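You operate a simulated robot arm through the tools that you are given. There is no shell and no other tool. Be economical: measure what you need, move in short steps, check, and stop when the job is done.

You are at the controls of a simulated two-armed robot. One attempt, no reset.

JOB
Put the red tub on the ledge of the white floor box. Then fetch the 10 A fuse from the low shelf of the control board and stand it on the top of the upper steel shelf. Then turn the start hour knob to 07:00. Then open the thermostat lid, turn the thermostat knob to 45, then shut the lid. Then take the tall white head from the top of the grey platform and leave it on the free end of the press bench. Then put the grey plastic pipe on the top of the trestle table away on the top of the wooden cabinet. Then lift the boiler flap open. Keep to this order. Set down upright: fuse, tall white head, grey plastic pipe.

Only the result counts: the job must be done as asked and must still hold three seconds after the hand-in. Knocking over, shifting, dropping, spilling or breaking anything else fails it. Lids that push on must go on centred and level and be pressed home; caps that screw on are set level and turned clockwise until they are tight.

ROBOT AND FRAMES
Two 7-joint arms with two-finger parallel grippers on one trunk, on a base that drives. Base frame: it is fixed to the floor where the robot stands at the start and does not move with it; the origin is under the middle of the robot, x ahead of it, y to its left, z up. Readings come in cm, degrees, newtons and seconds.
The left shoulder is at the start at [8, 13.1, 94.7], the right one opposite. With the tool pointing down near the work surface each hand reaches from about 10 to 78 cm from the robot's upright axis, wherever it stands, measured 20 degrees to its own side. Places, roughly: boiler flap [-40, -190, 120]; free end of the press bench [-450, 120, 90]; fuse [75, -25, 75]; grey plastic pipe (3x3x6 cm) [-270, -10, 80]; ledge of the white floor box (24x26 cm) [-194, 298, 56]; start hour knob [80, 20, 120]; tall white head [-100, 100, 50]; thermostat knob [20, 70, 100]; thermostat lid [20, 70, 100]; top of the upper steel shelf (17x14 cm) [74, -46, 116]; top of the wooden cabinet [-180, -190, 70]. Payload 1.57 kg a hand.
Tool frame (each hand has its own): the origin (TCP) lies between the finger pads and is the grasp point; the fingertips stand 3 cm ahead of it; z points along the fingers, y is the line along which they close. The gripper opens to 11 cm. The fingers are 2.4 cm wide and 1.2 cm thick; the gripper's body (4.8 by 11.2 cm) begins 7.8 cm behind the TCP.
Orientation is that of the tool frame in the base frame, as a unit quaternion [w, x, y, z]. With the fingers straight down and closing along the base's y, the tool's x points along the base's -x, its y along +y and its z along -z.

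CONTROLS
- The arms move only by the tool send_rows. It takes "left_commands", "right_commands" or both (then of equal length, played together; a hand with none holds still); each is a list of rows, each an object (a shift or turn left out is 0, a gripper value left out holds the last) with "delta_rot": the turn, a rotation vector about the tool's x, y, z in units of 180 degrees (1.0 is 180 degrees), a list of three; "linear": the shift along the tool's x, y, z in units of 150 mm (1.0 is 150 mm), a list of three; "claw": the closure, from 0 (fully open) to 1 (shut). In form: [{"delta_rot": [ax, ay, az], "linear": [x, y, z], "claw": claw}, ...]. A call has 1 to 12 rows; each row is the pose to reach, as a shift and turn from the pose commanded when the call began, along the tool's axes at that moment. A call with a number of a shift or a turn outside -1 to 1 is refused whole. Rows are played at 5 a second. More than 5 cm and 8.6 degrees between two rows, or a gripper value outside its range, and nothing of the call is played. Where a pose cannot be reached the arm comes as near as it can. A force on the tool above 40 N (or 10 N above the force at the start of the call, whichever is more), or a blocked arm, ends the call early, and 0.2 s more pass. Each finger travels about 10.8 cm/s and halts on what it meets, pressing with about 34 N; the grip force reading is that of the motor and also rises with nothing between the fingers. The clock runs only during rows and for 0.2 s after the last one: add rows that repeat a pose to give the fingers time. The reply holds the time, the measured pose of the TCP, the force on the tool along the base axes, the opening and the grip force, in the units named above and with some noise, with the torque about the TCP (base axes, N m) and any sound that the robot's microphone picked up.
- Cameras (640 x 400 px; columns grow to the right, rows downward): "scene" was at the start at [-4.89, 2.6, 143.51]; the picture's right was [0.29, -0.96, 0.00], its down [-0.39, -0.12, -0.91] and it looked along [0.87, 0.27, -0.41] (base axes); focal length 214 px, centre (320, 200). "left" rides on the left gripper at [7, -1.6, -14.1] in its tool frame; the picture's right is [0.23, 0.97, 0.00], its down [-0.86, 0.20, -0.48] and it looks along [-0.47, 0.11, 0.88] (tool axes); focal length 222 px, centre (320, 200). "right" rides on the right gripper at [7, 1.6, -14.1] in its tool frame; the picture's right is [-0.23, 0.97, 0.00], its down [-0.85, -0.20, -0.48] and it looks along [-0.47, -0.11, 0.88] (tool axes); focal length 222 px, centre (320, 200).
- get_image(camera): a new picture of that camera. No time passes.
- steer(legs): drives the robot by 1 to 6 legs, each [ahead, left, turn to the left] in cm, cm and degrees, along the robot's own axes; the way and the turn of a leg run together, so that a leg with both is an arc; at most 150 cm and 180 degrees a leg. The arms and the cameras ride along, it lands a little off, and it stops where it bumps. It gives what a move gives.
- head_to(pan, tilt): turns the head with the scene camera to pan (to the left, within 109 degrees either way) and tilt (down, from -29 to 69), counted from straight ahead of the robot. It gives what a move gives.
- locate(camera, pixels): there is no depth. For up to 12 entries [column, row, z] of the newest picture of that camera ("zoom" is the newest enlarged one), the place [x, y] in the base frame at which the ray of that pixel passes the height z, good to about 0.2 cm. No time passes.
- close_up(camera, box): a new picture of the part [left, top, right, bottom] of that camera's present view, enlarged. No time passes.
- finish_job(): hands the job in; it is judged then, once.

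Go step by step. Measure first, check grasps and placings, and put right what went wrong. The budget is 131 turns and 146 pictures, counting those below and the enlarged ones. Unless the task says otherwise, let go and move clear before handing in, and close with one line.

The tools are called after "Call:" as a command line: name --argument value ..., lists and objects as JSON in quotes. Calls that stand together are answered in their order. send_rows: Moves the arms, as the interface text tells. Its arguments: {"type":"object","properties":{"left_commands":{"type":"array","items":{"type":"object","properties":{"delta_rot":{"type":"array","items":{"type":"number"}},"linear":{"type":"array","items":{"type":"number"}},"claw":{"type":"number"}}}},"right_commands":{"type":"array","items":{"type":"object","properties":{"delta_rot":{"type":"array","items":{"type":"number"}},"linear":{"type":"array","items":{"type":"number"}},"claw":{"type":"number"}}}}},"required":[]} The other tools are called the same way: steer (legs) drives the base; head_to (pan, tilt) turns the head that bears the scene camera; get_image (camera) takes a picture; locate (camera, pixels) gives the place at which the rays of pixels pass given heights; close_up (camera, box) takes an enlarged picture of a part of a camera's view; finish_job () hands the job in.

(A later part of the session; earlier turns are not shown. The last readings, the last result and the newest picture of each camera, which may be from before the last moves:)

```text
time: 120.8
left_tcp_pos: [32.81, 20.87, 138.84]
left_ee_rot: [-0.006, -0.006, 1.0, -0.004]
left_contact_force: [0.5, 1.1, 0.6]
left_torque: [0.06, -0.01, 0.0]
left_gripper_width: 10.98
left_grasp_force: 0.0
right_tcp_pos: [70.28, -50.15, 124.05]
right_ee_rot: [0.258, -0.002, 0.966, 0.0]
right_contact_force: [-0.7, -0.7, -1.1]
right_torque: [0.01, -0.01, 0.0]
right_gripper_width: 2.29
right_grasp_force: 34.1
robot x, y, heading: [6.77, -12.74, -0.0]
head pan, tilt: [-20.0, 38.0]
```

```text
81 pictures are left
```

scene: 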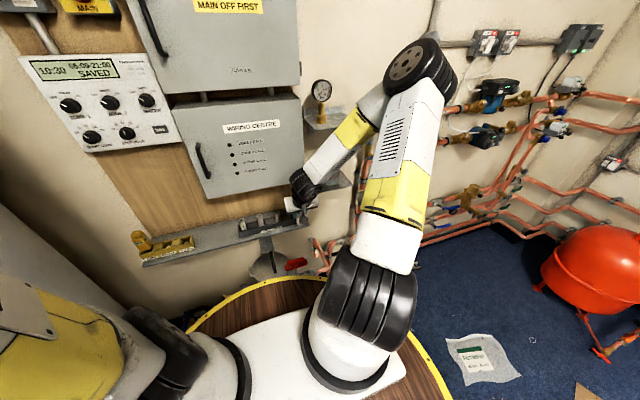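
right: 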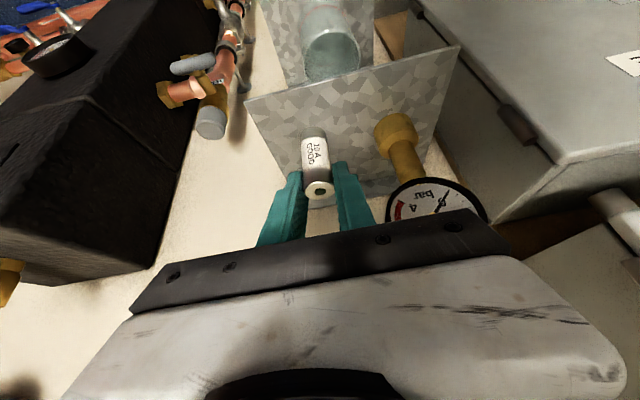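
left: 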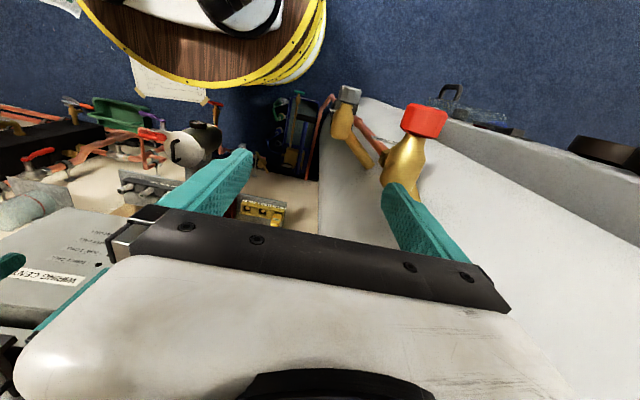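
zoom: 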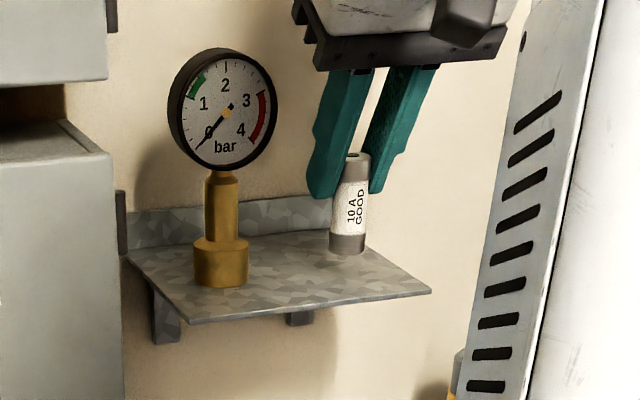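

The fuse hangs upright over the free part of the shelf. I'll lower it ~2 cm to contact.

Call:
send_rows --right_commands '[{"linear": [0.02, 0, 0.035]}, {"linear": [0.04, 0, 0.07]}, {"linear": [0.053, 0, 0.092]}, {"linear": [0.06, 0, 0.104]}, {"linear": [0.067, 0, 0.115]}, {"linear": [0.067, 0, 0.115]}]'

Call:
close_up --camera "scene" --box '[290, 70, 390, 145]'

```text
time: 122.2
left_tcp_pos: [32.89, 20.75, 138.75]
left_ee_rot: [-0.006, -0.005, 1.0, -0.004]
left_contact_force: [0.0, -0.8, 0.2]
left_torque: [0.0, 0.01, -0.03]
left_gripper_width: 11.0
left_grasp_force: 0.0
right_tcp_pos: [70.15, -50.25, 122.25]
right_ee_rot: [0.258, -0.002, 0.966, 0.0]
right_contact_force: [-0.3, -0.4, 0.2]
right_torque: [-0.03, -0.02, 0.03]
right_gripper_width: 2.32
right_grasp_force: 34.0
robot x, y, heading: [6.59, -12.84, 0.4]
head pan, tilt: [-20.0, 38.0]
```

```text
5.33 times, centred on (340, 108) of scene
```

zoom: 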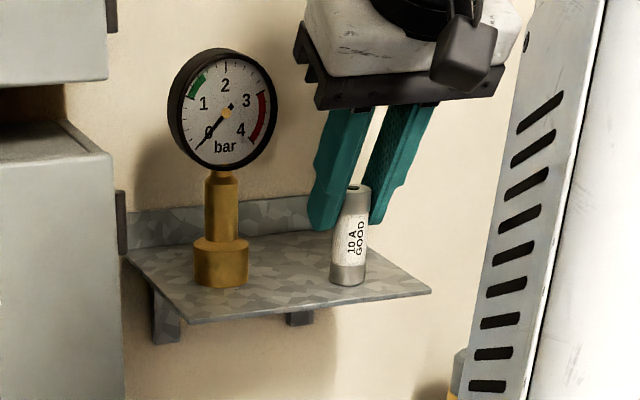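

Call:
send_rows --right_commands '[{"linear": [0.003, 0, 0.006]}, {"linear": [0.007, 0, 0.012]}, {"linear": [0.01, 0, 0.017]}, {"linear": [0.013, 0, 0.023]}, {"linear": [0.013, 0, 0.023]}]'

```text
time: 123.4
left_tcp_pos: [32.72, 21.02, 138.7]
left_ee_rot: [-0.005, -0.005, 1.0, -0.004]
left_contact_force: [-0.3, 0.8, -0.9]
left_torque: [-0.02, 0.0, -0.01]
left_gripper_width: 10.99
left_grasp_force: 0.0
right_tcp_pos: [70.16, -50.45, 122.04]
right_ee_rot: [0.262, -0.003, 0.965, -0.001]
right_contact_force: [-0.8, 0.8, 34.7]
right_torque: [0.05, 0.05, -0.01]
right_gripper_width: 2.31
right_grasp_force: 34.7
robot x, y, heading: [6.55, -12.58, 0.1]
head pan, tilt: [-20.0, 38.0]
```

It's in contact (35 N). I'll ease off, open, and back out along the tool axis.

Call:
send_rows --right_commands '[{"linear": [-0.01, 0, -0.017]}, {"linear": [-0.01, 0, -0.017], "claw": 0.75}, {"linear": [-0.01, 0, -0.017], "claw": 0.6}, {"linear": [-0.01, 0, -0.017], "claw": 0.6}, {"linear": [-0.01, 0, -0.1]}, {"linear": [-0.01, 0, -0.3]}, {"linear": [-0.01, 0, -0.55]}, {"linear": [-0.01, 0, -0.8]}, {"linear": [-0.01, 0, -1.0]}]'

Call:
close_up --camera "scene" --box '[290, 70, 390, 145]'

```text
time: 125.4
left_tcp_pos: [32.78, 20.88, 138.82]
left_ee_rot: [-0.006, -0.005, 1.0, -0.004]
left_contact_force: [-0.5, -0.7, -0.5]
left_torque: [0.02, -0.01, 0.03]
left_gripper_width: 10.99
left_grasp_force: 0.1
right_tcp_pos: [62.67, -50.24, 134.95]
right_ee_rot: [0.259, -0.002, 0.966, -0.001]
right_contact_force: [-0.7, -0.2, 0.3]
right_torque: [0.04, -0.01, -0.02]
right_gripper_width: 4.4
right_grasp_force: 0.0
robot x, y, heading: [6.04, -13.03, 0.5]
head pan, tilt: [-20.0, 38.0]
```

```text
5.33 times, centred on (340, 108) of scene
```

zoom: 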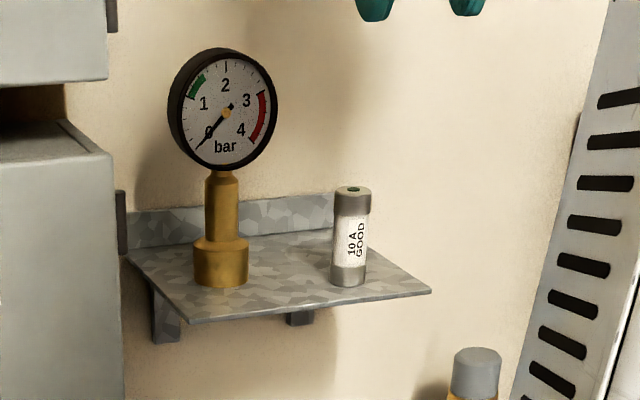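

The fuse stands upright on the shelf beside the gauge. I'll fold the right hand back and look at the programmer's start hour knob.

Call:
send_rows --right_commands '[{"delta_rot": [0, 0.02, 0], "linear": [0.14, 0.0, -0.08]}, {"delta_rot": [0, 0.05, 0], "linear": [0.3, 0.2, -0.17]}, {"delta_rot": [0, 0.08, 0], "linear": [0.45, 0.4, -0.26]}, {"delta_rot": [0, 0.11, 0], "linear": [0.6, 0.6, -0.34]}, {"delta_rot": [0, 0.14, 0], "linear": [0.75, 0.8, -0.42]}, {"delta_rot": [0, 0.167, 0], "linear": [0.866, 1.0, -0.5]}]'

Call:
head_to --pan 20 --tilt 18

Call:
get_image --camera "scene"

```text
time: 126.8
left_tcp_pos: [32.83, 20.88, 138.78]
left_ee_rot: [-0.006, -0.005, 1.0, -0.004]
left_contact_force: [0.7, 0.1, 0.0]
left_torque: [0.04, 0.02, -0.02]
left_gripper_width: 11.02
left_grasp_force: 0.1
right_tcp_pos: [47.53, -35.26, 134.62]
right_ee_rot: [-0.001, -0.001, 1.0, -0.001]
right_contact_force: [-0.1, -0.7, -0.1]
right_torque: [0.06, 0.02, -0.01]
right_gripper_width: 4.37
right_grasp_force: 0.1
robot x, y, heading: [6.29, -12.68, 0.1]
head pan, tilt: [-20.0, 38.0]
```

```text
time: 127.8
left_tcp_pos: [32.79, 20.94, 138.7]
left_ee_rot: [-0.006, -0.005, 1.0, -0.004]
left_contact_force: [0.3, 0.9, -0.1]
left_torque: [-0.02, 0.04, -0.01]
left_gripper_width: 11.02
left_grasp_force: 0.1
right_tcp_pos: [47.56, -35.27, 134.64]
right_ee_rot: [-0.001, -0.002, 1.0, 0.0]
right_contact_force: [-0.8, -0.3, -0.5]
right_torque: [0.0, 0.02, 0.01]
right_gripper_width: 4.41
right_grasp_force: 0.1
robot x, y, heading: [6.53, -12.83, 0.1]
head pan, tilt: [20.0, 18.0]
```

```text
78 pictures are left
```

scene: 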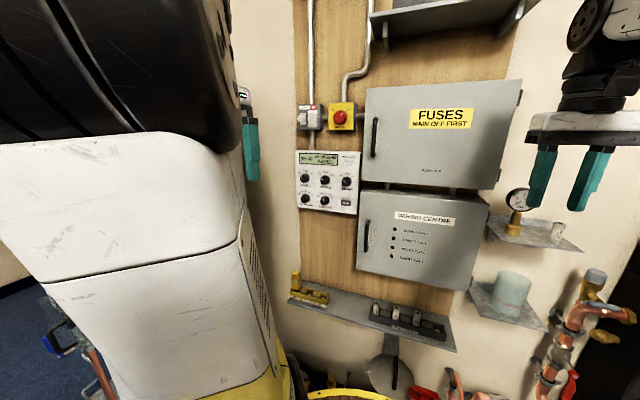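

Call:
close_up --camera "scene" --box '[285, 140, 369, 220]'

Call:
close_up --camera "scene" --box '[292, 182, 342, 214]'

Call:
locate --camera "zoom" --pixels '[[155, 215, 120], [155, 215, 118], [155, 215, 122], [155, 215, 116]]'

```text
5.00 times, centred on (327, 180) of scene
```

zoom: 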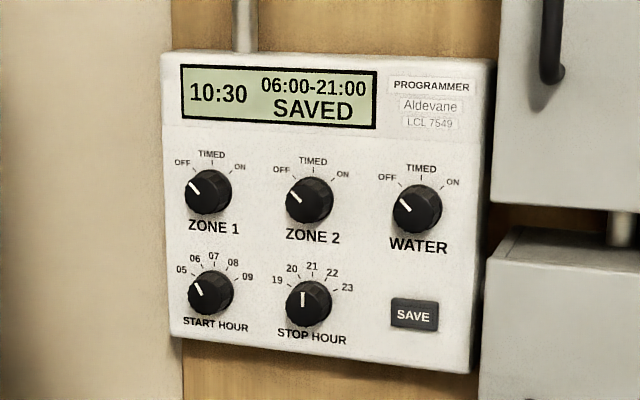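

```text
12.50 times, centred on (317, 198) of scene
```

zoom: 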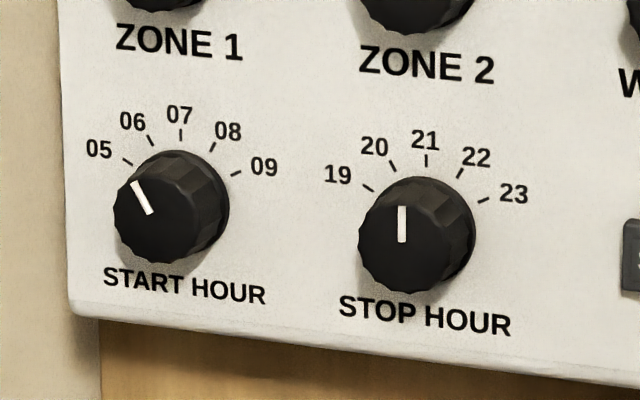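

```text
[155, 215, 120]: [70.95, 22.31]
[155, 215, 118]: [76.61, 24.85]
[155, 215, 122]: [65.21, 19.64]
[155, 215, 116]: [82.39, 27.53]
```

The pointer stands at 06 and 07 is one mark clockwise. I'll turn the left hand to point forward, in front of the programmer, to measure the knob.

Call:
send_rows --left_commands '[{"delta_rot": [0, -0.0455, 0], "linear": [-0.06, 0.01, 0.1], "claw": 0.6}, {"delta_rot": [0, -0.091, 0], "linear": [-0.12, 0.02, 0.2]}, {"delta_rot": [0, -0.1364, 0], "linear": [-0.18, 0.03, 0.3]}, {"delta_rot": [0, -0.1818, 0], "linear": [-0.24, 0.04, 0.4]}, {"delta_rot": [0, -0.2273, 0], "linear": [-0.3, 0.05, 0.5]}, {"delta_rot": [0, -0.2727, 0], "linear": [-0.36, 0.06, 0.6]}, {"delta_rot": [0, -0.3182, 0], "linear": [-0.42, 0.07, 0.7]}, {"delta_rot": [0, -0.3636, 0], "linear": [-0.48, 0.08, 0.8]}, {"delta_rot": [0, -0.4091, 0], "linear": [-0.54, 0.09, 0.9]}, {"delta_rot": [0, -0.4545, 0], "linear": [-0.6, 0.1, 1.0]}, {"delta_rot": [0, -0.5, 0], "linear": [-0.66, 0.1, 1.0]}, {"delta_rot": [0, -0.5, 0], "linear": [-0.66, 0.1, 1.0]}]'

Call:
get_image --camera "left"

Call:
get_image --camera "scene"

```text
time: 130.4
left_tcp_pos: [43.05, 25.85, 126.26]
left_ee_rot: [0.703, -0.007, 0.711, 0.001]
left_contact_force: [-0.5, 0.1, -0.1]
left_torque: [0.01, -0.01, -0.03]
left_gripper_width: 4.4
left_grasp_force: 0.0
left hand out of reach, approached as far as the arm can: row 10, 11, 12
right_tcp_pos: [47.6, -35.39, 134.72]
right_ee_rot: [-0.001, -0.003, 1.0, -0.001]
right_contact_force: [-1.1, -0.5, -0.1]
right_torque: [0.01, -0.02, 0.0]
right_gripper_width: 4.41
right_grasp_force: 0.1
robot x, y, heading: [6.11, -12.93, 0.2]
head pan, tilt: [20.0, 18.0]
```

```text
75 pictures are left
```

left: 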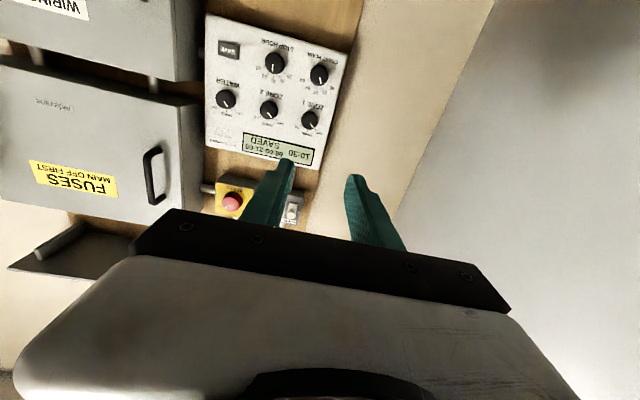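

```text
74 pictures are left
```

scene: 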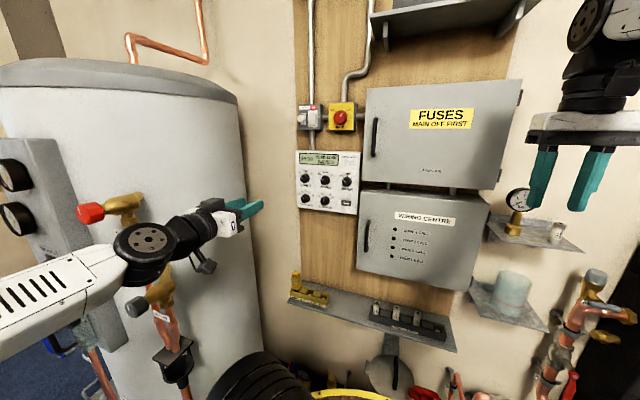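

The left camera sees the start hour knob at (319,74). I'll triangulate it with the scene view.

Call:
locate --camera "left" --pixels '[[318, 75, 116], [318, 75, 117], [318, 75, 118], [318, 75, 119], [274, 63, 118], [309, 120, 124], [309, 120, 126]]'

Call:
close_up --camera "left" --box '[250, 40, 350, 110]'

Call:
locate --camera "scene" --pixels '[[305, 199, 116], [305, 199, 117], [305, 199, 118], [305, 199, 119], [304, 179, 124], [304, 179, 126]]'

```text
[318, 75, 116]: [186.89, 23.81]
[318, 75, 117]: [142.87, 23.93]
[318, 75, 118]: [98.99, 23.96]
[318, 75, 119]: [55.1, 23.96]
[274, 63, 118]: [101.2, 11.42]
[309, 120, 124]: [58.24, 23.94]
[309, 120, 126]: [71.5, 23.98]
```

```text
5.71 times, centred on (300, 75) of left
```

zoom: 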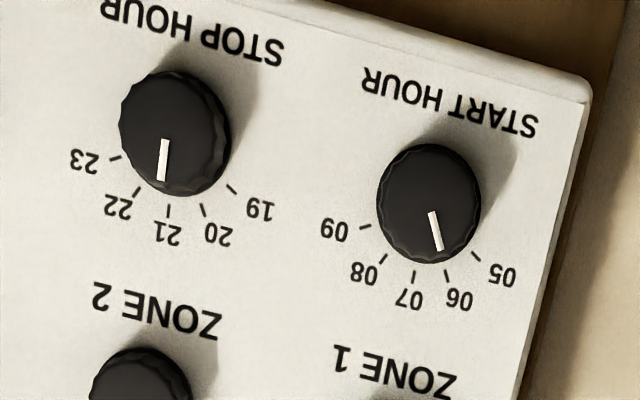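

```text
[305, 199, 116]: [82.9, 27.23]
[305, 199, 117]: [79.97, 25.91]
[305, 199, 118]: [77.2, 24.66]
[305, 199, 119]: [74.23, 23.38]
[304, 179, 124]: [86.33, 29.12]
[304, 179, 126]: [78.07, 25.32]
```

The two rays meet at about (75.8, 24.0, 118.5), the knob's front. I'll move the hand forward and then line up.

Call:
send_rows --left_commands '[{"linear": [0.1, 0.02, 0.25], "claw": 0.45}, {"linear": [0.2, 0.04, 0.5]}, {"linear": [0.3, 0.06, 0.75]}, {"linear": [0.35, 0.08, 1.0]}, {"linear": [0.35, 0.08, 1.0]}]'

Call:
get_image --camera "scene"

```text
time: 131.7
left_tcp_pos: [58.08, 27.13, 120.75]
left_ee_rot: [0.703, -0.007, 0.711, 0.001]
left_contact_force: [0.3, -0.3, 0.8]
left_torque: [-0.04, 0.0, 0.02]
left_gripper_width: 6.06
left_grasp_force: 0.1
right_tcp_pos: [47.58, -35.22, 134.59]
right_ee_rot: [0.0, -0.002, 1.0, 0.0]
right_contact_force: [0.0, 0.2, -1.0]
right_torque: [0.01, -0.05, 0.01]
right_gripper_width: 4.4
right_grasp_force: 0.0
robot x, y, heading: [6.67, -13.15, 0.1]
head pan, tilt: [20.0, 18.0]
```

```text
72 pictures are left
```

scene: 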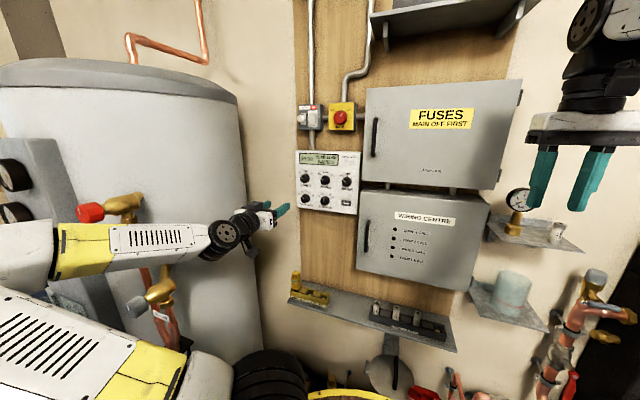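

Call:
send_rows --left_commands '[{"linear": [0.06, -0.1, 0.15]}, {"linear": [0.12, -0.209, 0.3]}, {"linear": [0.15, -0.209, 0.5]}, {"linear": [0.15, -0.209, 0.66]}, {"linear": [0.15, -0.209, 0.66]}]'

Call:
get_image --camera "left"

Call:
close_up --camera "scene" --box '[265, 150, 365, 230]'

```text
time: 132.8
left_tcp_pos: [67.9, 24.27, 118.44]
left_ee_rot: [0.703, -0.007, 0.711, 0.001]
left_contact_force: [-0.3, -0.9, 0.7]
left_torque: [0.03, -0.03, -0.01]
left_gripper_width: 6.07
left_grasp_force: 0.0
right_tcp_pos: [47.56, -35.29, 134.54]
right_ee_rot: [0.0, -0.002, 1.0, 0.0]
right_contact_force: [-0.8, 0.2, 0.2]
right_torque: [-0.01, 0.0, -0.03]
right_gripper_width: 4.42
right_grasp_force: 0.0
robot x, y, heading: [6.38, -12.63, 0.2]
head pan, tilt: [20.0, 18.0]
```

```text
71 pictures are left
```

left: 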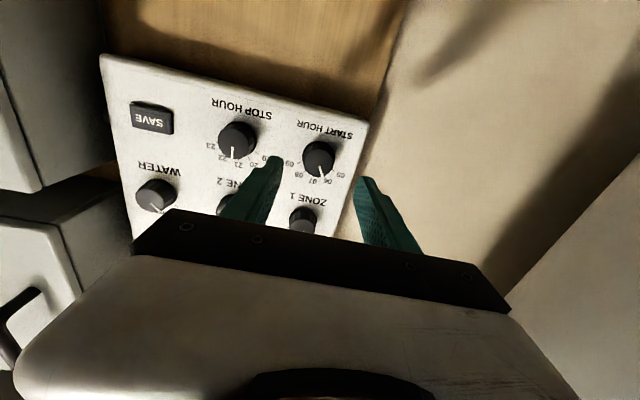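

```text
5.00 times, centred on (315, 190) of scene
```

zoom: 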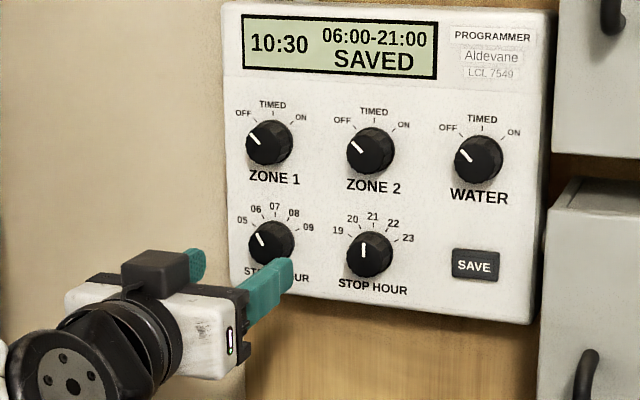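

Call:
locate --camera "left" --pixels '[[318, 159, 117], [318, 159, 118], [318, 159, 119], [318, 159, 120], [302, 220, 127]]'

Call:
locate --camera "zoom" --pixels '[[265, 247, 117], [265, 247, 118], [265, 247, 119], [265, 247, 120]]'

```text
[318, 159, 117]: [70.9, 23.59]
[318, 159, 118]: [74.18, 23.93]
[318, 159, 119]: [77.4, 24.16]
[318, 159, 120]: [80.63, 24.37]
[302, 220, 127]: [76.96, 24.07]
```

```text
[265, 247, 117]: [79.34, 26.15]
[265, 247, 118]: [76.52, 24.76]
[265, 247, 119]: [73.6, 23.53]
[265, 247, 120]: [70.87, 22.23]
```

The knob's front centre is at (75.4, 24.0, 118.4), in line with the fingers. I'll move in 5.7 cm and grip.

Call:
send_rows --left_commands '[{"linear": [0, -0.01, 0.13]}, {"linear": [0, -0.018, 0.26]}, {"linear": [0, -0.018, 0.34]}, {"linear": [0, -0.018, 0.38]}, {"linear": [0, -0.018, 0.38]}, {"linear": [0, -0.018, 0.38], "claw": 0.6}, {"linear": [0, -0.018, 0.38], "claw": 0.75}, {"linear": [0, -0.018, 0.38], "claw": 0.9}, {"linear": [0, -0.018, 0.38], "claw": 0.9}]'

Call:
close_up --camera "scene" --box '[265, 150, 365, 230]'

```text
time: 134.8
left_tcp_pos: [73.47, 24.18, 118.38]
left_ee_rot: [0.703, -0.007, 0.711, 0.002]
left_contact_force: [4.1, 9.5, 1.7]
left_torque: [0.0, 0.17, 0.46]
left_gripper_width: 3.35
left_grasp_force: 41.3
right_tcp_pos: [47.73, -35.13, 134.6]
right_ee_rot: [-0.001, -0.003, 1.0, -0.001]
right_contact_force: [0.0, 0.1, 0.2]
right_torque: [0.0, -0.02, 0.02]
right_gripper_width: 4.39
right_grasp_force: 0.1
robot x, y, heading: [6.67, -12.82, 0.2]
head pan, tilt: [20.0, 18.0]
```

```text
5.00 times, centred on (315, 190) of scene
```

zoom: 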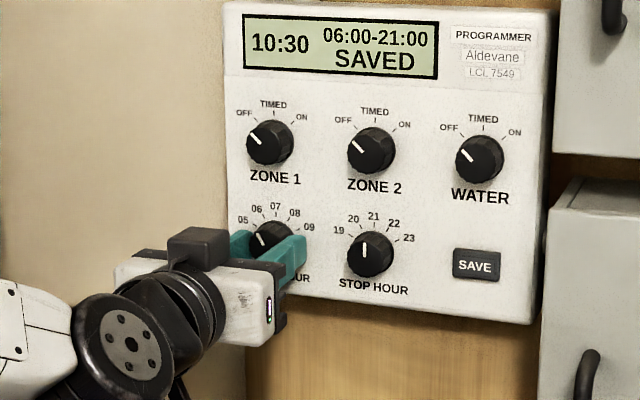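

I have the knob (3.35 cm between the fingers). I'll turn it clockwise 30°.

Call:
send_rows --left_commands '[{"delta_rot": [0, 0, 0.035]}, {"delta_rot": [0, 0, 0.07]}, {"delta_rot": [0, 0, 0.105]}, {"delta_rot": [0, 0, 0.14]}, {"delta_rot": [0, 0, 0.167]}, {"delta_rot": [0, 0, 0.167]}]'

Call:
close_up --camera "scene" --box '[265, 150, 365, 230]'

```text
time: 136.2
left_tcp_pos: [73.39, 24.18, 118.35]
left_ee_rot: [0.678, 0.177, 0.689, 0.185]
left_contact_force: [3.9, 22.2, 4.7]
left_torque: [-0.04, 0.45, 1.02]
left_gripper_width: 3.33
left_grasp_force: 41.2
right_tcp_pos: [47.64, -35.14, 134.67]
right_ee_rot: [0.0, -0.003, 1.0, 0.0]
right_contact_force: [-0.3, -0.7, 0.1]
right_torque: [0.0, 0.02, 0.01]
right_gripper_width: 4.41
right_grasp_force: 0.0
robot x, y, heading: [6.25, -12.92, 0.3]
head pan, tilt: [20.0, 18.0]
```

```text
5.00 times, centred on (315, 190) of scene
```

zoom: 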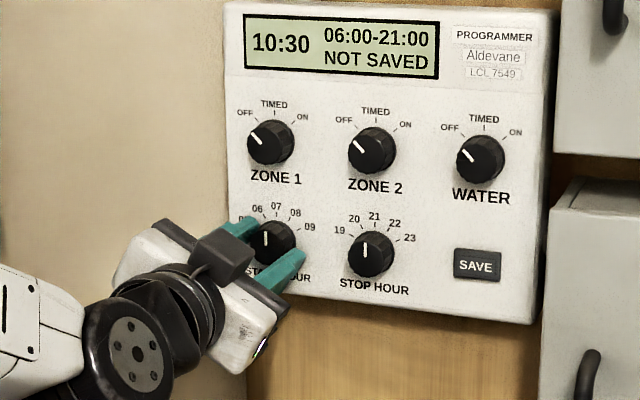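

The pointer is upright at 07 and the display now reads "NOT SAVED". I'll let go and back off to check it.

Call:
send_rows --left_commands '[{"claw": 0.7}, {"claw": 0.5}, {"claw": 0.5}, {"linear": [0, 0, -0.15]}, {"linear": [0, 0, -0.35]}, {"linear": [0, 0, -0.55]}]'

Call:
close_up --camera "scene" --box '[265, 150, 365, 230]'

Call:
locate --camera "zoom" --pixels '[[477, 264, 117], [477, 264, 118], [477, 264, 119], [477, 264, 120], [372, 250, 118]]'

Call:
get_image --camera "left"

```text
time: 137.7
left_tcp_pos: [65.21, 23.74, 118.33]
left_ee_rot: [0.678, 0.178, 0.689, 0.184]
left_contact_force: [0.0, 0.9, 0.2]
left_torque: [0.05, -0.04, 0.02]
left_gripper_width: 5.5
left_grasp_force: 0.0
right_tcp_pos: [47.6, -35.2, 134.74]
right_ee_rot: [0.0, -0.002, 1.0, -0.001]
right_contact_force: [1.0, 0.0, -1.4]
right_torque: [-0.03, 0.01, 0.03]
right_gripper_width: 4.39
right_grasp_force: 0.1
robot x, y, heading: [6.59, -12.8, 0.2]
head pan, tilt: [20.0, 18.0]
```

```text
5.00 times, centred on (315, 190) of scene
```

zoom: 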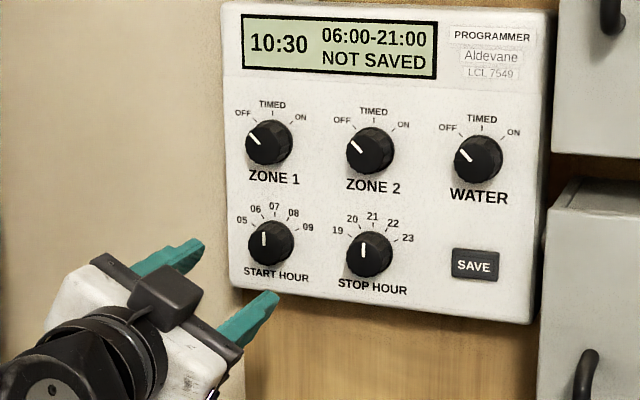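

```text
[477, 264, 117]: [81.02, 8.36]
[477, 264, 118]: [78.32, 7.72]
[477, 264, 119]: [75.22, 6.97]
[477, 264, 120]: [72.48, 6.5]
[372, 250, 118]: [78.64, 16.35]
```

```text
66 pictures are left
```

left: 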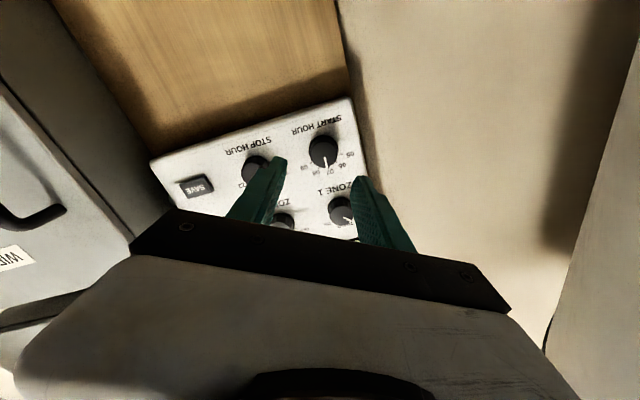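

The knob reads 07. The display "NOT SAVED" means the 07:00 start isn't stored yet, so I'll press SAVE. First I'll triangulate the button.

Call:
locate --camera "left" --pixels '[[196, 187, 116], [196, 187, 117], [196, 187, 118], [196, 187, 119], [196, 187, 120]]'

Call:
send_rows --left_commands '[{"delta_rot": [0, 0, -0.04], "linear": [0, 0, -0.05], "claw": 1}, {"delta_rot": [0, 0, -0.08], "linear": [0, 0, -0.1]}, {"delta_rot": [0, 0, -0.12], "linear": [0, 0, -0.1]}, {"delta_rot": [0, 0, -0.16], "linear": [0, 0, -0.1]}, {"delta_rot": [0, 0, -0.167], "linear": [0, 0, -0.1]}, {"delta_rot": [0, 0, -0.167], "linear": [0, 0, -0.1]}]'

```text
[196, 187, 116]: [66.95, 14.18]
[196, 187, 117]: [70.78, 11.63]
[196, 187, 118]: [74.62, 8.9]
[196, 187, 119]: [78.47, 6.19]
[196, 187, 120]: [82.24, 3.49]
```

```text
time: 139.1
left_tcp_pos: [63.77, 23.83, 118.52]
left_ee_rot: [0.703, -0.007, 0.711, 0.001]
left_contact_force: [-1.1, 0.5, -0.6]
left_torque: [0.01, -0.03, -0.01]
left_gripper_width: 0.04
left_grasp_force: 21.4
right_tcp_pos: [47.55, -35.23, 134.62]
right_ee_rot: [-0.001, -0.003, 1.0, 0.0]
right_contact_force: [-0.3, 0.7, -0.5]
right_torque: [-0.03, -0.01, 0.03]
right_gripper_width: 4.41
right_grasp_force: 0.0
robot x, y, heading: [6.21, -12.75, 0.1]
head pan, tilt: [20.0, 18.0]
```

The rays meet at (76.7, 7.4, 118.5). I'll move the closed fingers in front of SAVE and press.

Call:
send_rows --left_commands '[{"linear": [0, -0.3, 0]}, {"linear": [0, -0.6, 0]}, {"linear": [0, -0.9, 0]}, {"linear": [0, -1.0, 0]}, {"linear": [0, -1.0, 0]}]'

Call:
send_rows --left_commands '[{"linear": [0, -0.093, 0.2]}, {"linear": [0, -0.093, 0.4]}, {"linear": [0, -0.093, 0.55]}, {"linear": [0, -0.093, 0.62]}, {"linear": [0, -0.093, 0.65]}, {"linear": [0, -0.093, 0.67]}, {"linear": [0, -0.093, 0.69]}, {"linear": [0, -0.093, 0.71]}]'

Call:
close_up --camera "scene" --box '[265, 150, 365, 230]'

```text
time: 140.2
left_tcp_pos: [65.03, 9.15, 119.19]
left_ee_rot: [0.703, -0.006, 0.711, 0.001]
left_contact_force: [0.3, -0.9, 1.0]
left_torque: [-0.01, 0.0, 0.03]
left_gripper_width: 0.0
left_grasp_force: 21.6
left hand out of reach, approached as far as the arm can: row 3, 4, 5
right_tcp_pos: [47.66, -35.32, 134.57]
right_ee_rot: [-0.001, -0.002, 1.0, -0.001]
right_contact_force: [-0.1, -0.6, 0.0]
right_torque: [-0.01, -0.02, -0.03]
right_gripper_width: 4.39
right_grasp_force: 0.1
robot x, y, heading: [6.68, -12.81, 0.1]
head pan, tilt: [20.0, 18.0]
```

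```text
time: 141.3
left_tcp_pos: [73.99, 7.8, 119.02]
left_ee_rot: [0.703, -0.007, 0.711, 0.002]
left_contact_force: [-24.4, 2.1, 6.3]
left_torque: [-0.08, -0.35, -0.01]
left_gripper_width: 0.01
left_grasp_force: 21.2
right_tcp_pos: [47.45, -35.14, 134.68]
right_ee_rot: [0.0, -0.003, 1.0, -0.001]
right_contact_force: [-0.7, 0.0, 1.0]
right_torque: [-0.01, 0.01, 0.04]
right_gripper_width: 4.4
right_grasp_force: 0.1
robot x, y, heading: [6.66, -12.44, 0.2]
head pan, tilt: [20.0, 18.0]
heard: click
stopped in row 5 (left hand): the force on the tool passed its limit at 52 N (the readings are from after the stop); the commanded pose is now the measured one
```

```text
5.00 times, centred on (315, 190) of scene
```

zoom: 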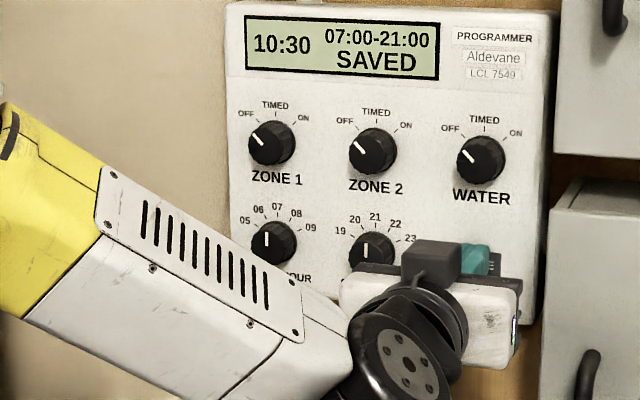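

It clicked and the display reads "07:00-21:00 SAVED". I'll withdraw, drive back, and look at the thermostat on the cylinder.

Call:
send_rows --left_commands '[{"linear": [0, 0, -0.2]}, {"linear": [0, 0.1, -0.45]}, {"linear": [0, 0.3, -0.7]}, {"linear": [0, 0.4, -0.95]}]'

Call:
steer --legs '[[-50, 0, 0], [0, 30, 0]]'

Call:
head_to --pan 42 --tilt 28

Call:
get_image --camera "scene"

```text
time: 142.3
left_tcp_pos: [62.24, 15.09, 120.41]
left_ee_rot: [0.702, -0.005, 0.712, 0.0]
left_contact_force: [0.4, -1.3, -0.4]
left_torque: [0.04, -0.02, 0.03]
left_gripper_width: 0.0
left_grasp_force: 21.1
left hand out of reach, approached as far as the arm can: row 3, 4
right_tcp_pos: [47.71, -35.24, 134.58]
right_ee_rot: [-0.001, -0.003, 1.0, 0.0]
right_contact_force: [-0.1, 0.1, 0.1]
right_torque: [0.01, 0.04, -0.01]
right_gripper_width: 4.39
right_grasp_force: 0.0
robot x, y, heading: [6.17, -13.26, 0.2]
head pan, tilt: [20.0, 18.0]
```

```text
time: 146.8
left_tcp_pos: [12.81, 45.08, 120.37]
left_ee_rot: [0.702, -0.006, 0.712, 0.001]
left_contact_force: [0.4, -0.3, 0.5]
left_torque: [-0.04, -0.01, 0.02]
left_gripper_width: 0.0
left_grasp_force: 21.2
right_tcp_pos: [-1.9, -5.45, 134.58]
right_ee_rot: [-0.001, -0.004, 1.0, -0.001]
right_contact_force: [0.2, 0.0, 0.3]
right_torque: [0.01, 0.0, -0.01]
right_gripper_width: 4.37
right_grasp_force: 0.1
robot x, y, heading: [-43.03, 16.77, 0.6]
head pan, tilt: [20.0, 18.0]
```

```text
time: 147.7
left_tcp_pos: [12.7, 45.23, 120.38]
left_ee_rot: [0.702, -0.006, 0.712, 0.001]
left_contact_force: [-0.5, -0.2, -0.3]
left_torque: [0.0, -0.01, 0.0]
left_gripper_width: 0.0
left_grasp_force: 20.9
right_tcp_pos: [-1.91, -5.39, 134.7]
right_ee_rot: [0.0, -0.004, 1.0, 0.0]
right_contact_force: [-0.2, -0.1, 0.6]
right_torque: [-0.01, 0.0, 0.03]
right_gripper_width: 4.4
right_grasp_force: 0.1
robot x, y, heading: [-43.03, 17.09, 0.3]
head pan, tilt: [42.0, 28.0]
```

```text
64 pictures are left
```

scene: 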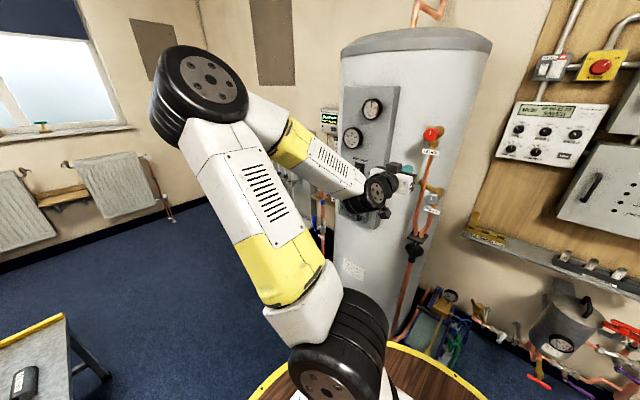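

My left arm hides the thermostat. I'll raise that hand and look again.

Call:
send_rows --left_commands '[{"linear": [-0.25, 0.1, -0.05]}, {"linear": [-0.5, 0.2, -0.1]}, {"linear": [-0.75, 0.3, -0.15]}, {"linear": [-1.0, 0.4, -0.2]}, {"linear": [-1.0, 0.4, -0.2]}]'

Call:
get_image --camera "scene"

Call:
close_up --camera "scene" --box '[320, 70, 440, 240]'

Call:
get_image --camera "left"

```text
time: 148.9
left_tcp_pos: [9.9, 51.16, 135.27]
left_ee_rot: [0.702, -0.006, 0.712, 0.001]
left_contact_force: [-0.1, 0.0, -0.4]
left_torque: [-0.03, 0.06, 0.01]
left_gripper_width: 0.0
left_grasp_force: 21.2
right_tcp_pos: [-1.8, -5.38, 134.64]
right_ee_rot: [-0.001, -0.004, 1.0, -0.001]
right_contact_force: [-0.3, -0.7, -1.0]
right_torque: [0.02, 0.01, -0.03]
right_gripper_width: 4.38
right_grasp_force: 0.1
robot x, y, heading: [-42.87, 17.18, 0.5]
head pan, tilt: [42.0, 28.0]
```

```text
63 pictures are left
```

scene: 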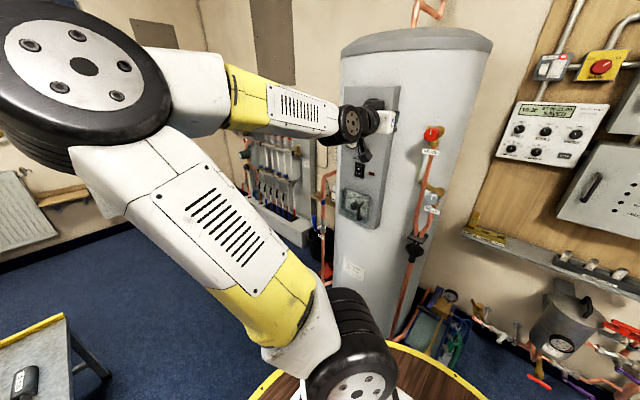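

```text
2.35 times, centred on (380, 155) of scene
```

zoom: 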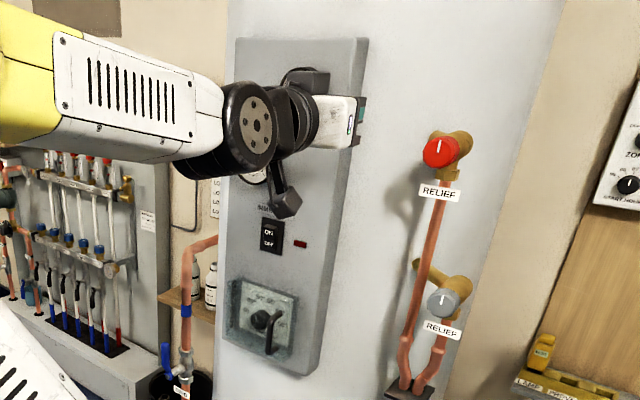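

```text
61 pictures are left
```

left: 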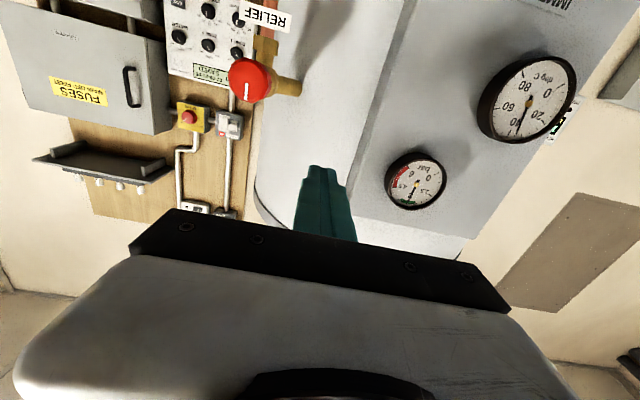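

The panel carries the thermostat with a clear lid at zoom (262,318), with a knob and a handle visible. I'll enlarge it.

Call:
close_up --camera "scene" --box '[332, 175, 392, 225]'

Call:
locate --camera "scene" --pixels '[[357, 205, 95], [357, 205, 100], [357, 205, 105], [342, 190, 104], [368, 193, 104], [340, 211, 95], [366, 223, 95], [345, 100, 135], [388, 90, 140]]'

```text
8.00 times, centred on (362, 200) of scene
```

zoom: 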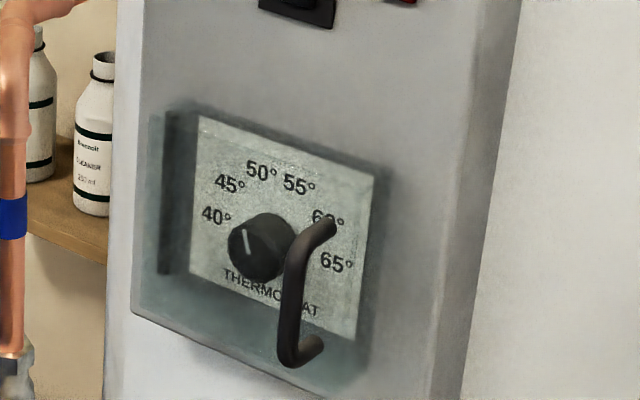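

```text
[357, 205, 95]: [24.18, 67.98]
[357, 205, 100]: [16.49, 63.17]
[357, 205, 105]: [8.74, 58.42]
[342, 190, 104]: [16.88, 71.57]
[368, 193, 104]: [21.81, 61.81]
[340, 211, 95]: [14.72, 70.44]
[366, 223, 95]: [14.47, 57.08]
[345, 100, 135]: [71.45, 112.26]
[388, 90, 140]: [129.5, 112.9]
```

The lid hinges on its left side, with a vertical bar handle on the right. The pointer stands at about 50. I'll shift the robot back and left, then bring the left hand down in front of the lid to measure.

Call:
steer --legs '[[-7, 0, 0], [0, 14, 0]]'

Call:
send_rows --left_commands '[{"linear": [0.25, 0, 0], "claw": 0.6}, {"linear": [0.5, 0, 0]}, {"linear": [0.75, 0, 0]}, {"linear": [1.0, 0, 0]}]'

Call:
send_rows --left_commands '[{"linear": [0.25, 0, 0]}, {"linear": [0.5, 0, 0]}, {"linear": [0.75, 0, 0]}, {"linear": [1.0, 0, 0]}, {"linear": [1.0, 0, 0]}]'

Call:
get_image --camera "left"

Call:
get_image --camera "scene"

```text
time: 150.8
left_tcp_pos: [2.5, 65.38, 135.16]
left_ee_rot: [0.702, -0.007, 0.712, 0.002]
left_contact_force: [0.3, -0.2, -0.4]
left_torque: [-0.02, 0.0, 0.0]
left_gripper_width: 0.0
left_grasp_force: 21.3
right_tcp_pos: [-8.99, 8.92, 134.65]
right_ee_rot: [-0.001, -0.004, 1.0, -0.002]
right_contact_force: [0.3, -0.6, 0.7]
right_torque: [0.01, -0.02, -0.02]
right_gripper_width: 4.42
right_grasp_force: 0.0
robot x, y, heading: [-50.07, 31.16, 0.5]
head pan, tilt: [42.0, 28.0]
```

```text
time: 151.8
left_tcp_pos: [2.54, 65.32, 120.42]
left_ee_rot: [0.702, -0.008, 0.712, 0.003]
left_contact_force: [-1.1, 0.0, 0.6]
left_torque: [0.03, -0.01, -0.01]
left_gripper_width: 4.4
left_grasp_force: 0.0
right_tcp_pos: [-9.11, 8.82, 134.58]
right_ee_rot: [0.0, -0.004, 1.0, -0.001]
right_contact_force: [0.3, -0.7, -0.2]
right_torque: [0.02, 0.02, 0.0]
right_gripper_width: 4.38
right_grasp_force: 0.0
robot x, y, heading: [-50.11, 31.39, 0.8]
head pan, tilt: [42.0, 28.0]
```

```text
time: 153.1
left_tcp_pos: [3.11, 66.24, 105.16]
left_ee_rot: [0.702, -0.007, 0.712, 0.002]
left_contact_force: [0.3, 0.7, -0.7]
left_torque: [0.02, 0.03, 0.0]
left_gripper_width: 4.35
left_grasp_force: 0.0
left hand out of reach, approached as far as the arm can: row 1, 2, 3, 4, 5
right_tcp_pos: [-9.02, 8.91, 134.57]
right_ee_rot: [-0.001, -0.005, 1.0, -0.001]
right_contact_force: [0.3, -0.6, 1.1]
right_torque: [-0.02, 0.0, -0.02]
right_gripper_width: 4.4
right_grasp_force: 0.0
robot x, y, heading: [-50.24, 31.24, 0.4]
head pan, tilt: [42.0, 28.0]
```

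```text
59 pictures are left
```

left: 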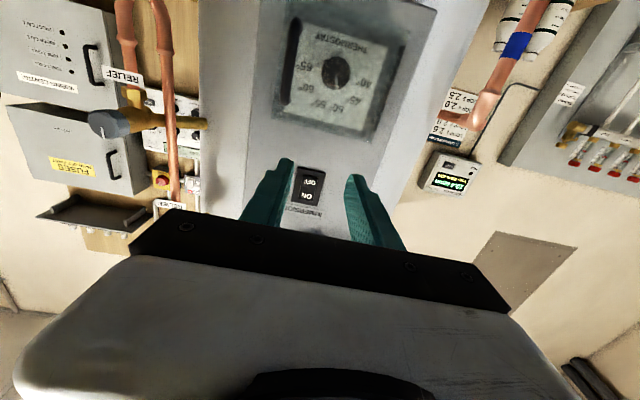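

```text
58 pictures are left
```

scene: 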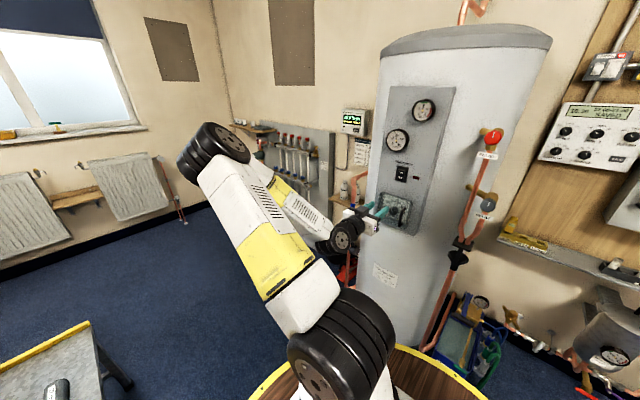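

The left camera now faces the lid: knob at (336,70), handle bar at (292,55). I'll triangulate both with the scene view.

Call:
close_up --camera "scene" --box '[365, 180, 425, 240]'

Call:
close_up --camera "left" --box '[250, 0, 420, 140]'

Call:
locate --camera "left" --pixels '[[336, 70, 97], [336, 70, 99], [288, 78, 97], [288, 78, 99], [297, 25, 93], [297, 25, 95], [380, 50, 97], [380, 50, 95]]'

```text
6.67 times, centred on (395, 210) of scene
```

zoom: 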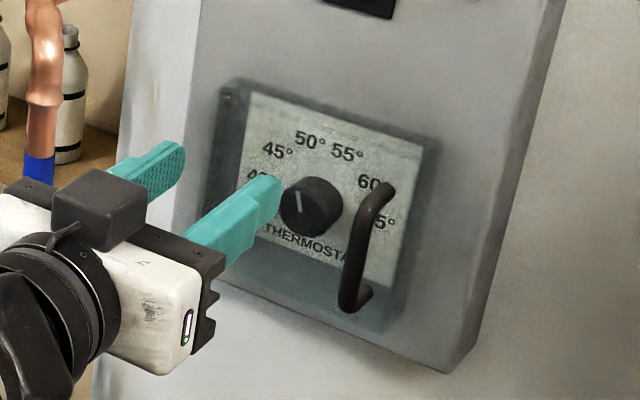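

```text
2.86 times, centred on (335, 70) of left
```

zoom: 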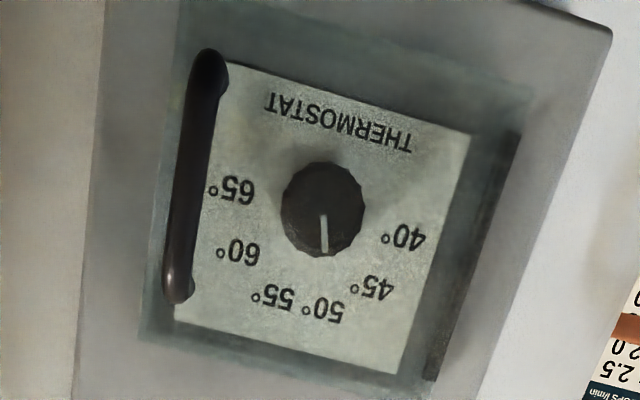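

```text
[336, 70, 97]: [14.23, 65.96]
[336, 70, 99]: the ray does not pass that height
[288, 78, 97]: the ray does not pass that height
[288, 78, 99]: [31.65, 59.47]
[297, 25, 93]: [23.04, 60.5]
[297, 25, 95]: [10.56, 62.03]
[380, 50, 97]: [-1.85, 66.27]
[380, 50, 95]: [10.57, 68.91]
```

Call:
locate --camera "scene" --pixels '[[393.5, 210.7, 95], [393.5, 210.7, 97], [393.5, 210.7, 99], [401.7, 217.2, 95], [401.7, 217.2, 97], [401.7, 217.2, 99], [405, 208, 101], [398, 226, 93]]'

```text
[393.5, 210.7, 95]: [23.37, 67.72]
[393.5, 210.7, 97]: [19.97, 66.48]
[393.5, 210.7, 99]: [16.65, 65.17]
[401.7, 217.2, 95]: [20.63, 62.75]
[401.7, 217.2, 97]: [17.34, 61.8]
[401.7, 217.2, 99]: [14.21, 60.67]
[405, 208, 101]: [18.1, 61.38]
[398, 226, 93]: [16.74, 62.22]
```

Knob at (20.2, 66.5, 96.8), handle bar at about (16.8, 61.4, 97.3), hinge near (20, 73.3). I'll step back 7 cm for easier reach and bring the open fingers to just before the handle.

Call:
steer --legs '[[-7, 0, 0]]'

Call:
send_rows --left_commands '[{"linear": [0.15, -0.1, 0.2]}, {"linear": [0.3, -0.2, 0.4]}, {"linear": [0.45, -0.3, 0.6]}, {"linear": [0.52, -0.32, 0.75]}, {"linear": [0.52, -0.32, 0.85]}, {"linear": [0.52, -0.32, 0.85]}]'

Call:
get_image --camera "left"

Call:
close_up --camera "scene" --box '[365, 170, 445, 230]'

```text
time: 154.1
left_tcp_pos: [-4.11, 66.16, 105.16]
left_ee_rot: [0.702, -0.007, 0.712, 0.002]
left_contact_force: [0.4, 0.3, -0.5]
left_torque: [-0.03, 0.06, 0.02]
left_gripper_width: 4.38
left_grasp_force: 0.0
right_tcp_pos: [-16.14, 8.9, 134.6]
right_ee_rot: [0.0, -0.004, 1.0, -0.001]
right_contact_force: [0.9, 0.6, 0.0]
right_torque: [0.03, 0.01, -0.05]
right_gripper_width: 4.43
right_grasp_force: 0.1
robot x, y, heading: [-57.94, 31.04, 0.7]
head pan, tilt: [42.0, 28.0]
```

```text
time: 155.5
left_tcp_pos: [8.7, 61.38, 97.15]
left_ee_rot: [0.702, -0.007, 0.712, 0.002]
left_contact_force: [-0.4, 0.6, 0.1]
left_torque: [0.01, 0.01, 0.0]
left_gripper_width: 4.41
left_grasp_force: 0.1
right_tcp_pos: [-16.33, 8.75, 134.54]
right_ee_rot: [-0.001, -0.005, 1.0, 0.0]
right_contact_force: [0.0, -0.2, -0.1]
right_torque: [-0.01, -0.02, -0.02]
right_gripper_width: 4.41
right_grasp_force: 0.2
robot x, y, heading: [-57.45, 31.08, 0.2]
head pan, tilt: [42.0, 28.0]
```

```text
55 pictures are left
```

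left: 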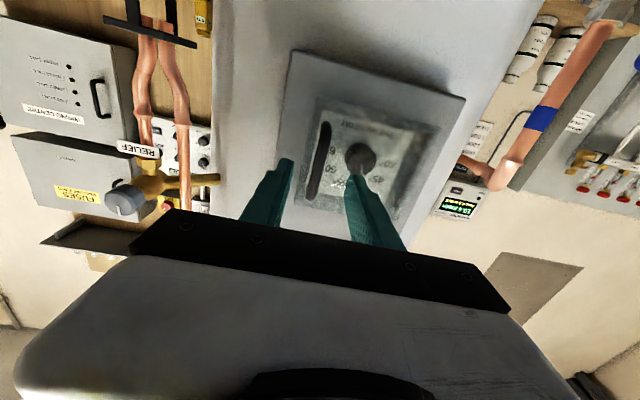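

```text
6.67 times, centred on (405, 200) of scene
```

zoom: 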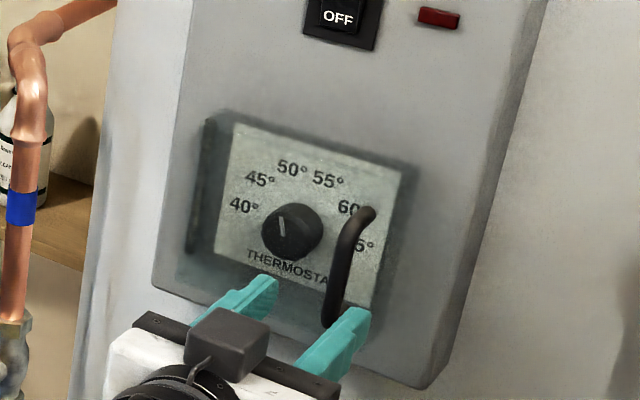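

The handle checks out at (16.8, 61.5, 97.4), right between the fingers. I'll go forward 5.8 cm and grip the bar.

Call:
send_rows --left_commands '[{"linear": [0, 0.005, 0.15]}, {"linear": [0, 0.008, 0.28]}, {"linear": [0, 0.008, 0.36]}, {"linear": [0, 0.008, 0.387]}, {"linear": [0, 0.008, 0.387]}, {"linear": [0, 0.008, 0.387], "claw": 0.75}, {"linear": [0, 0.008, 0.387], "claw": 1}, {"linear": [0, 0.008, 0.387]}, {"linear": [0, 0.008, 0.387]}]'

Call:
close_up --camera "scene" --box '[365, 170, 445, 230]'

```text
time: 157.5
left_tcp_pos: [14.42, 61.46, 97.12]
left_ee_rot: [0.702, -0.005, 0.712, 0.001]
left_contact_force: [-6.1, -15.1, -0.1]
left_torque: [0.32, -0.16, -0.11]
left_gripper_width: 1.06
left_grasp_force: 28.8
right_tcp_pos: [-16.28, 8.79, 134.63]
right_ee_rot: [-0.001, -0.005, 1.0, 0.0]
right_contact_force: [0.1, -0.2, 0.2]
right_torque: [0.02, -0.02, -0.04]
right_gripper_width: 4.41
right_grasp_force: 0.0
robot x, y, heading: [-57.54, 31.14, 0.5]
head pan, tilt: [42.0, 28.0]
```

```text
6.67 times, centred on (405, 200) of scene
```

zoom: 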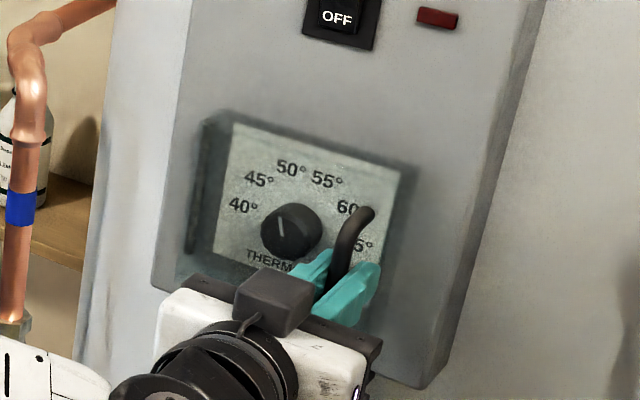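

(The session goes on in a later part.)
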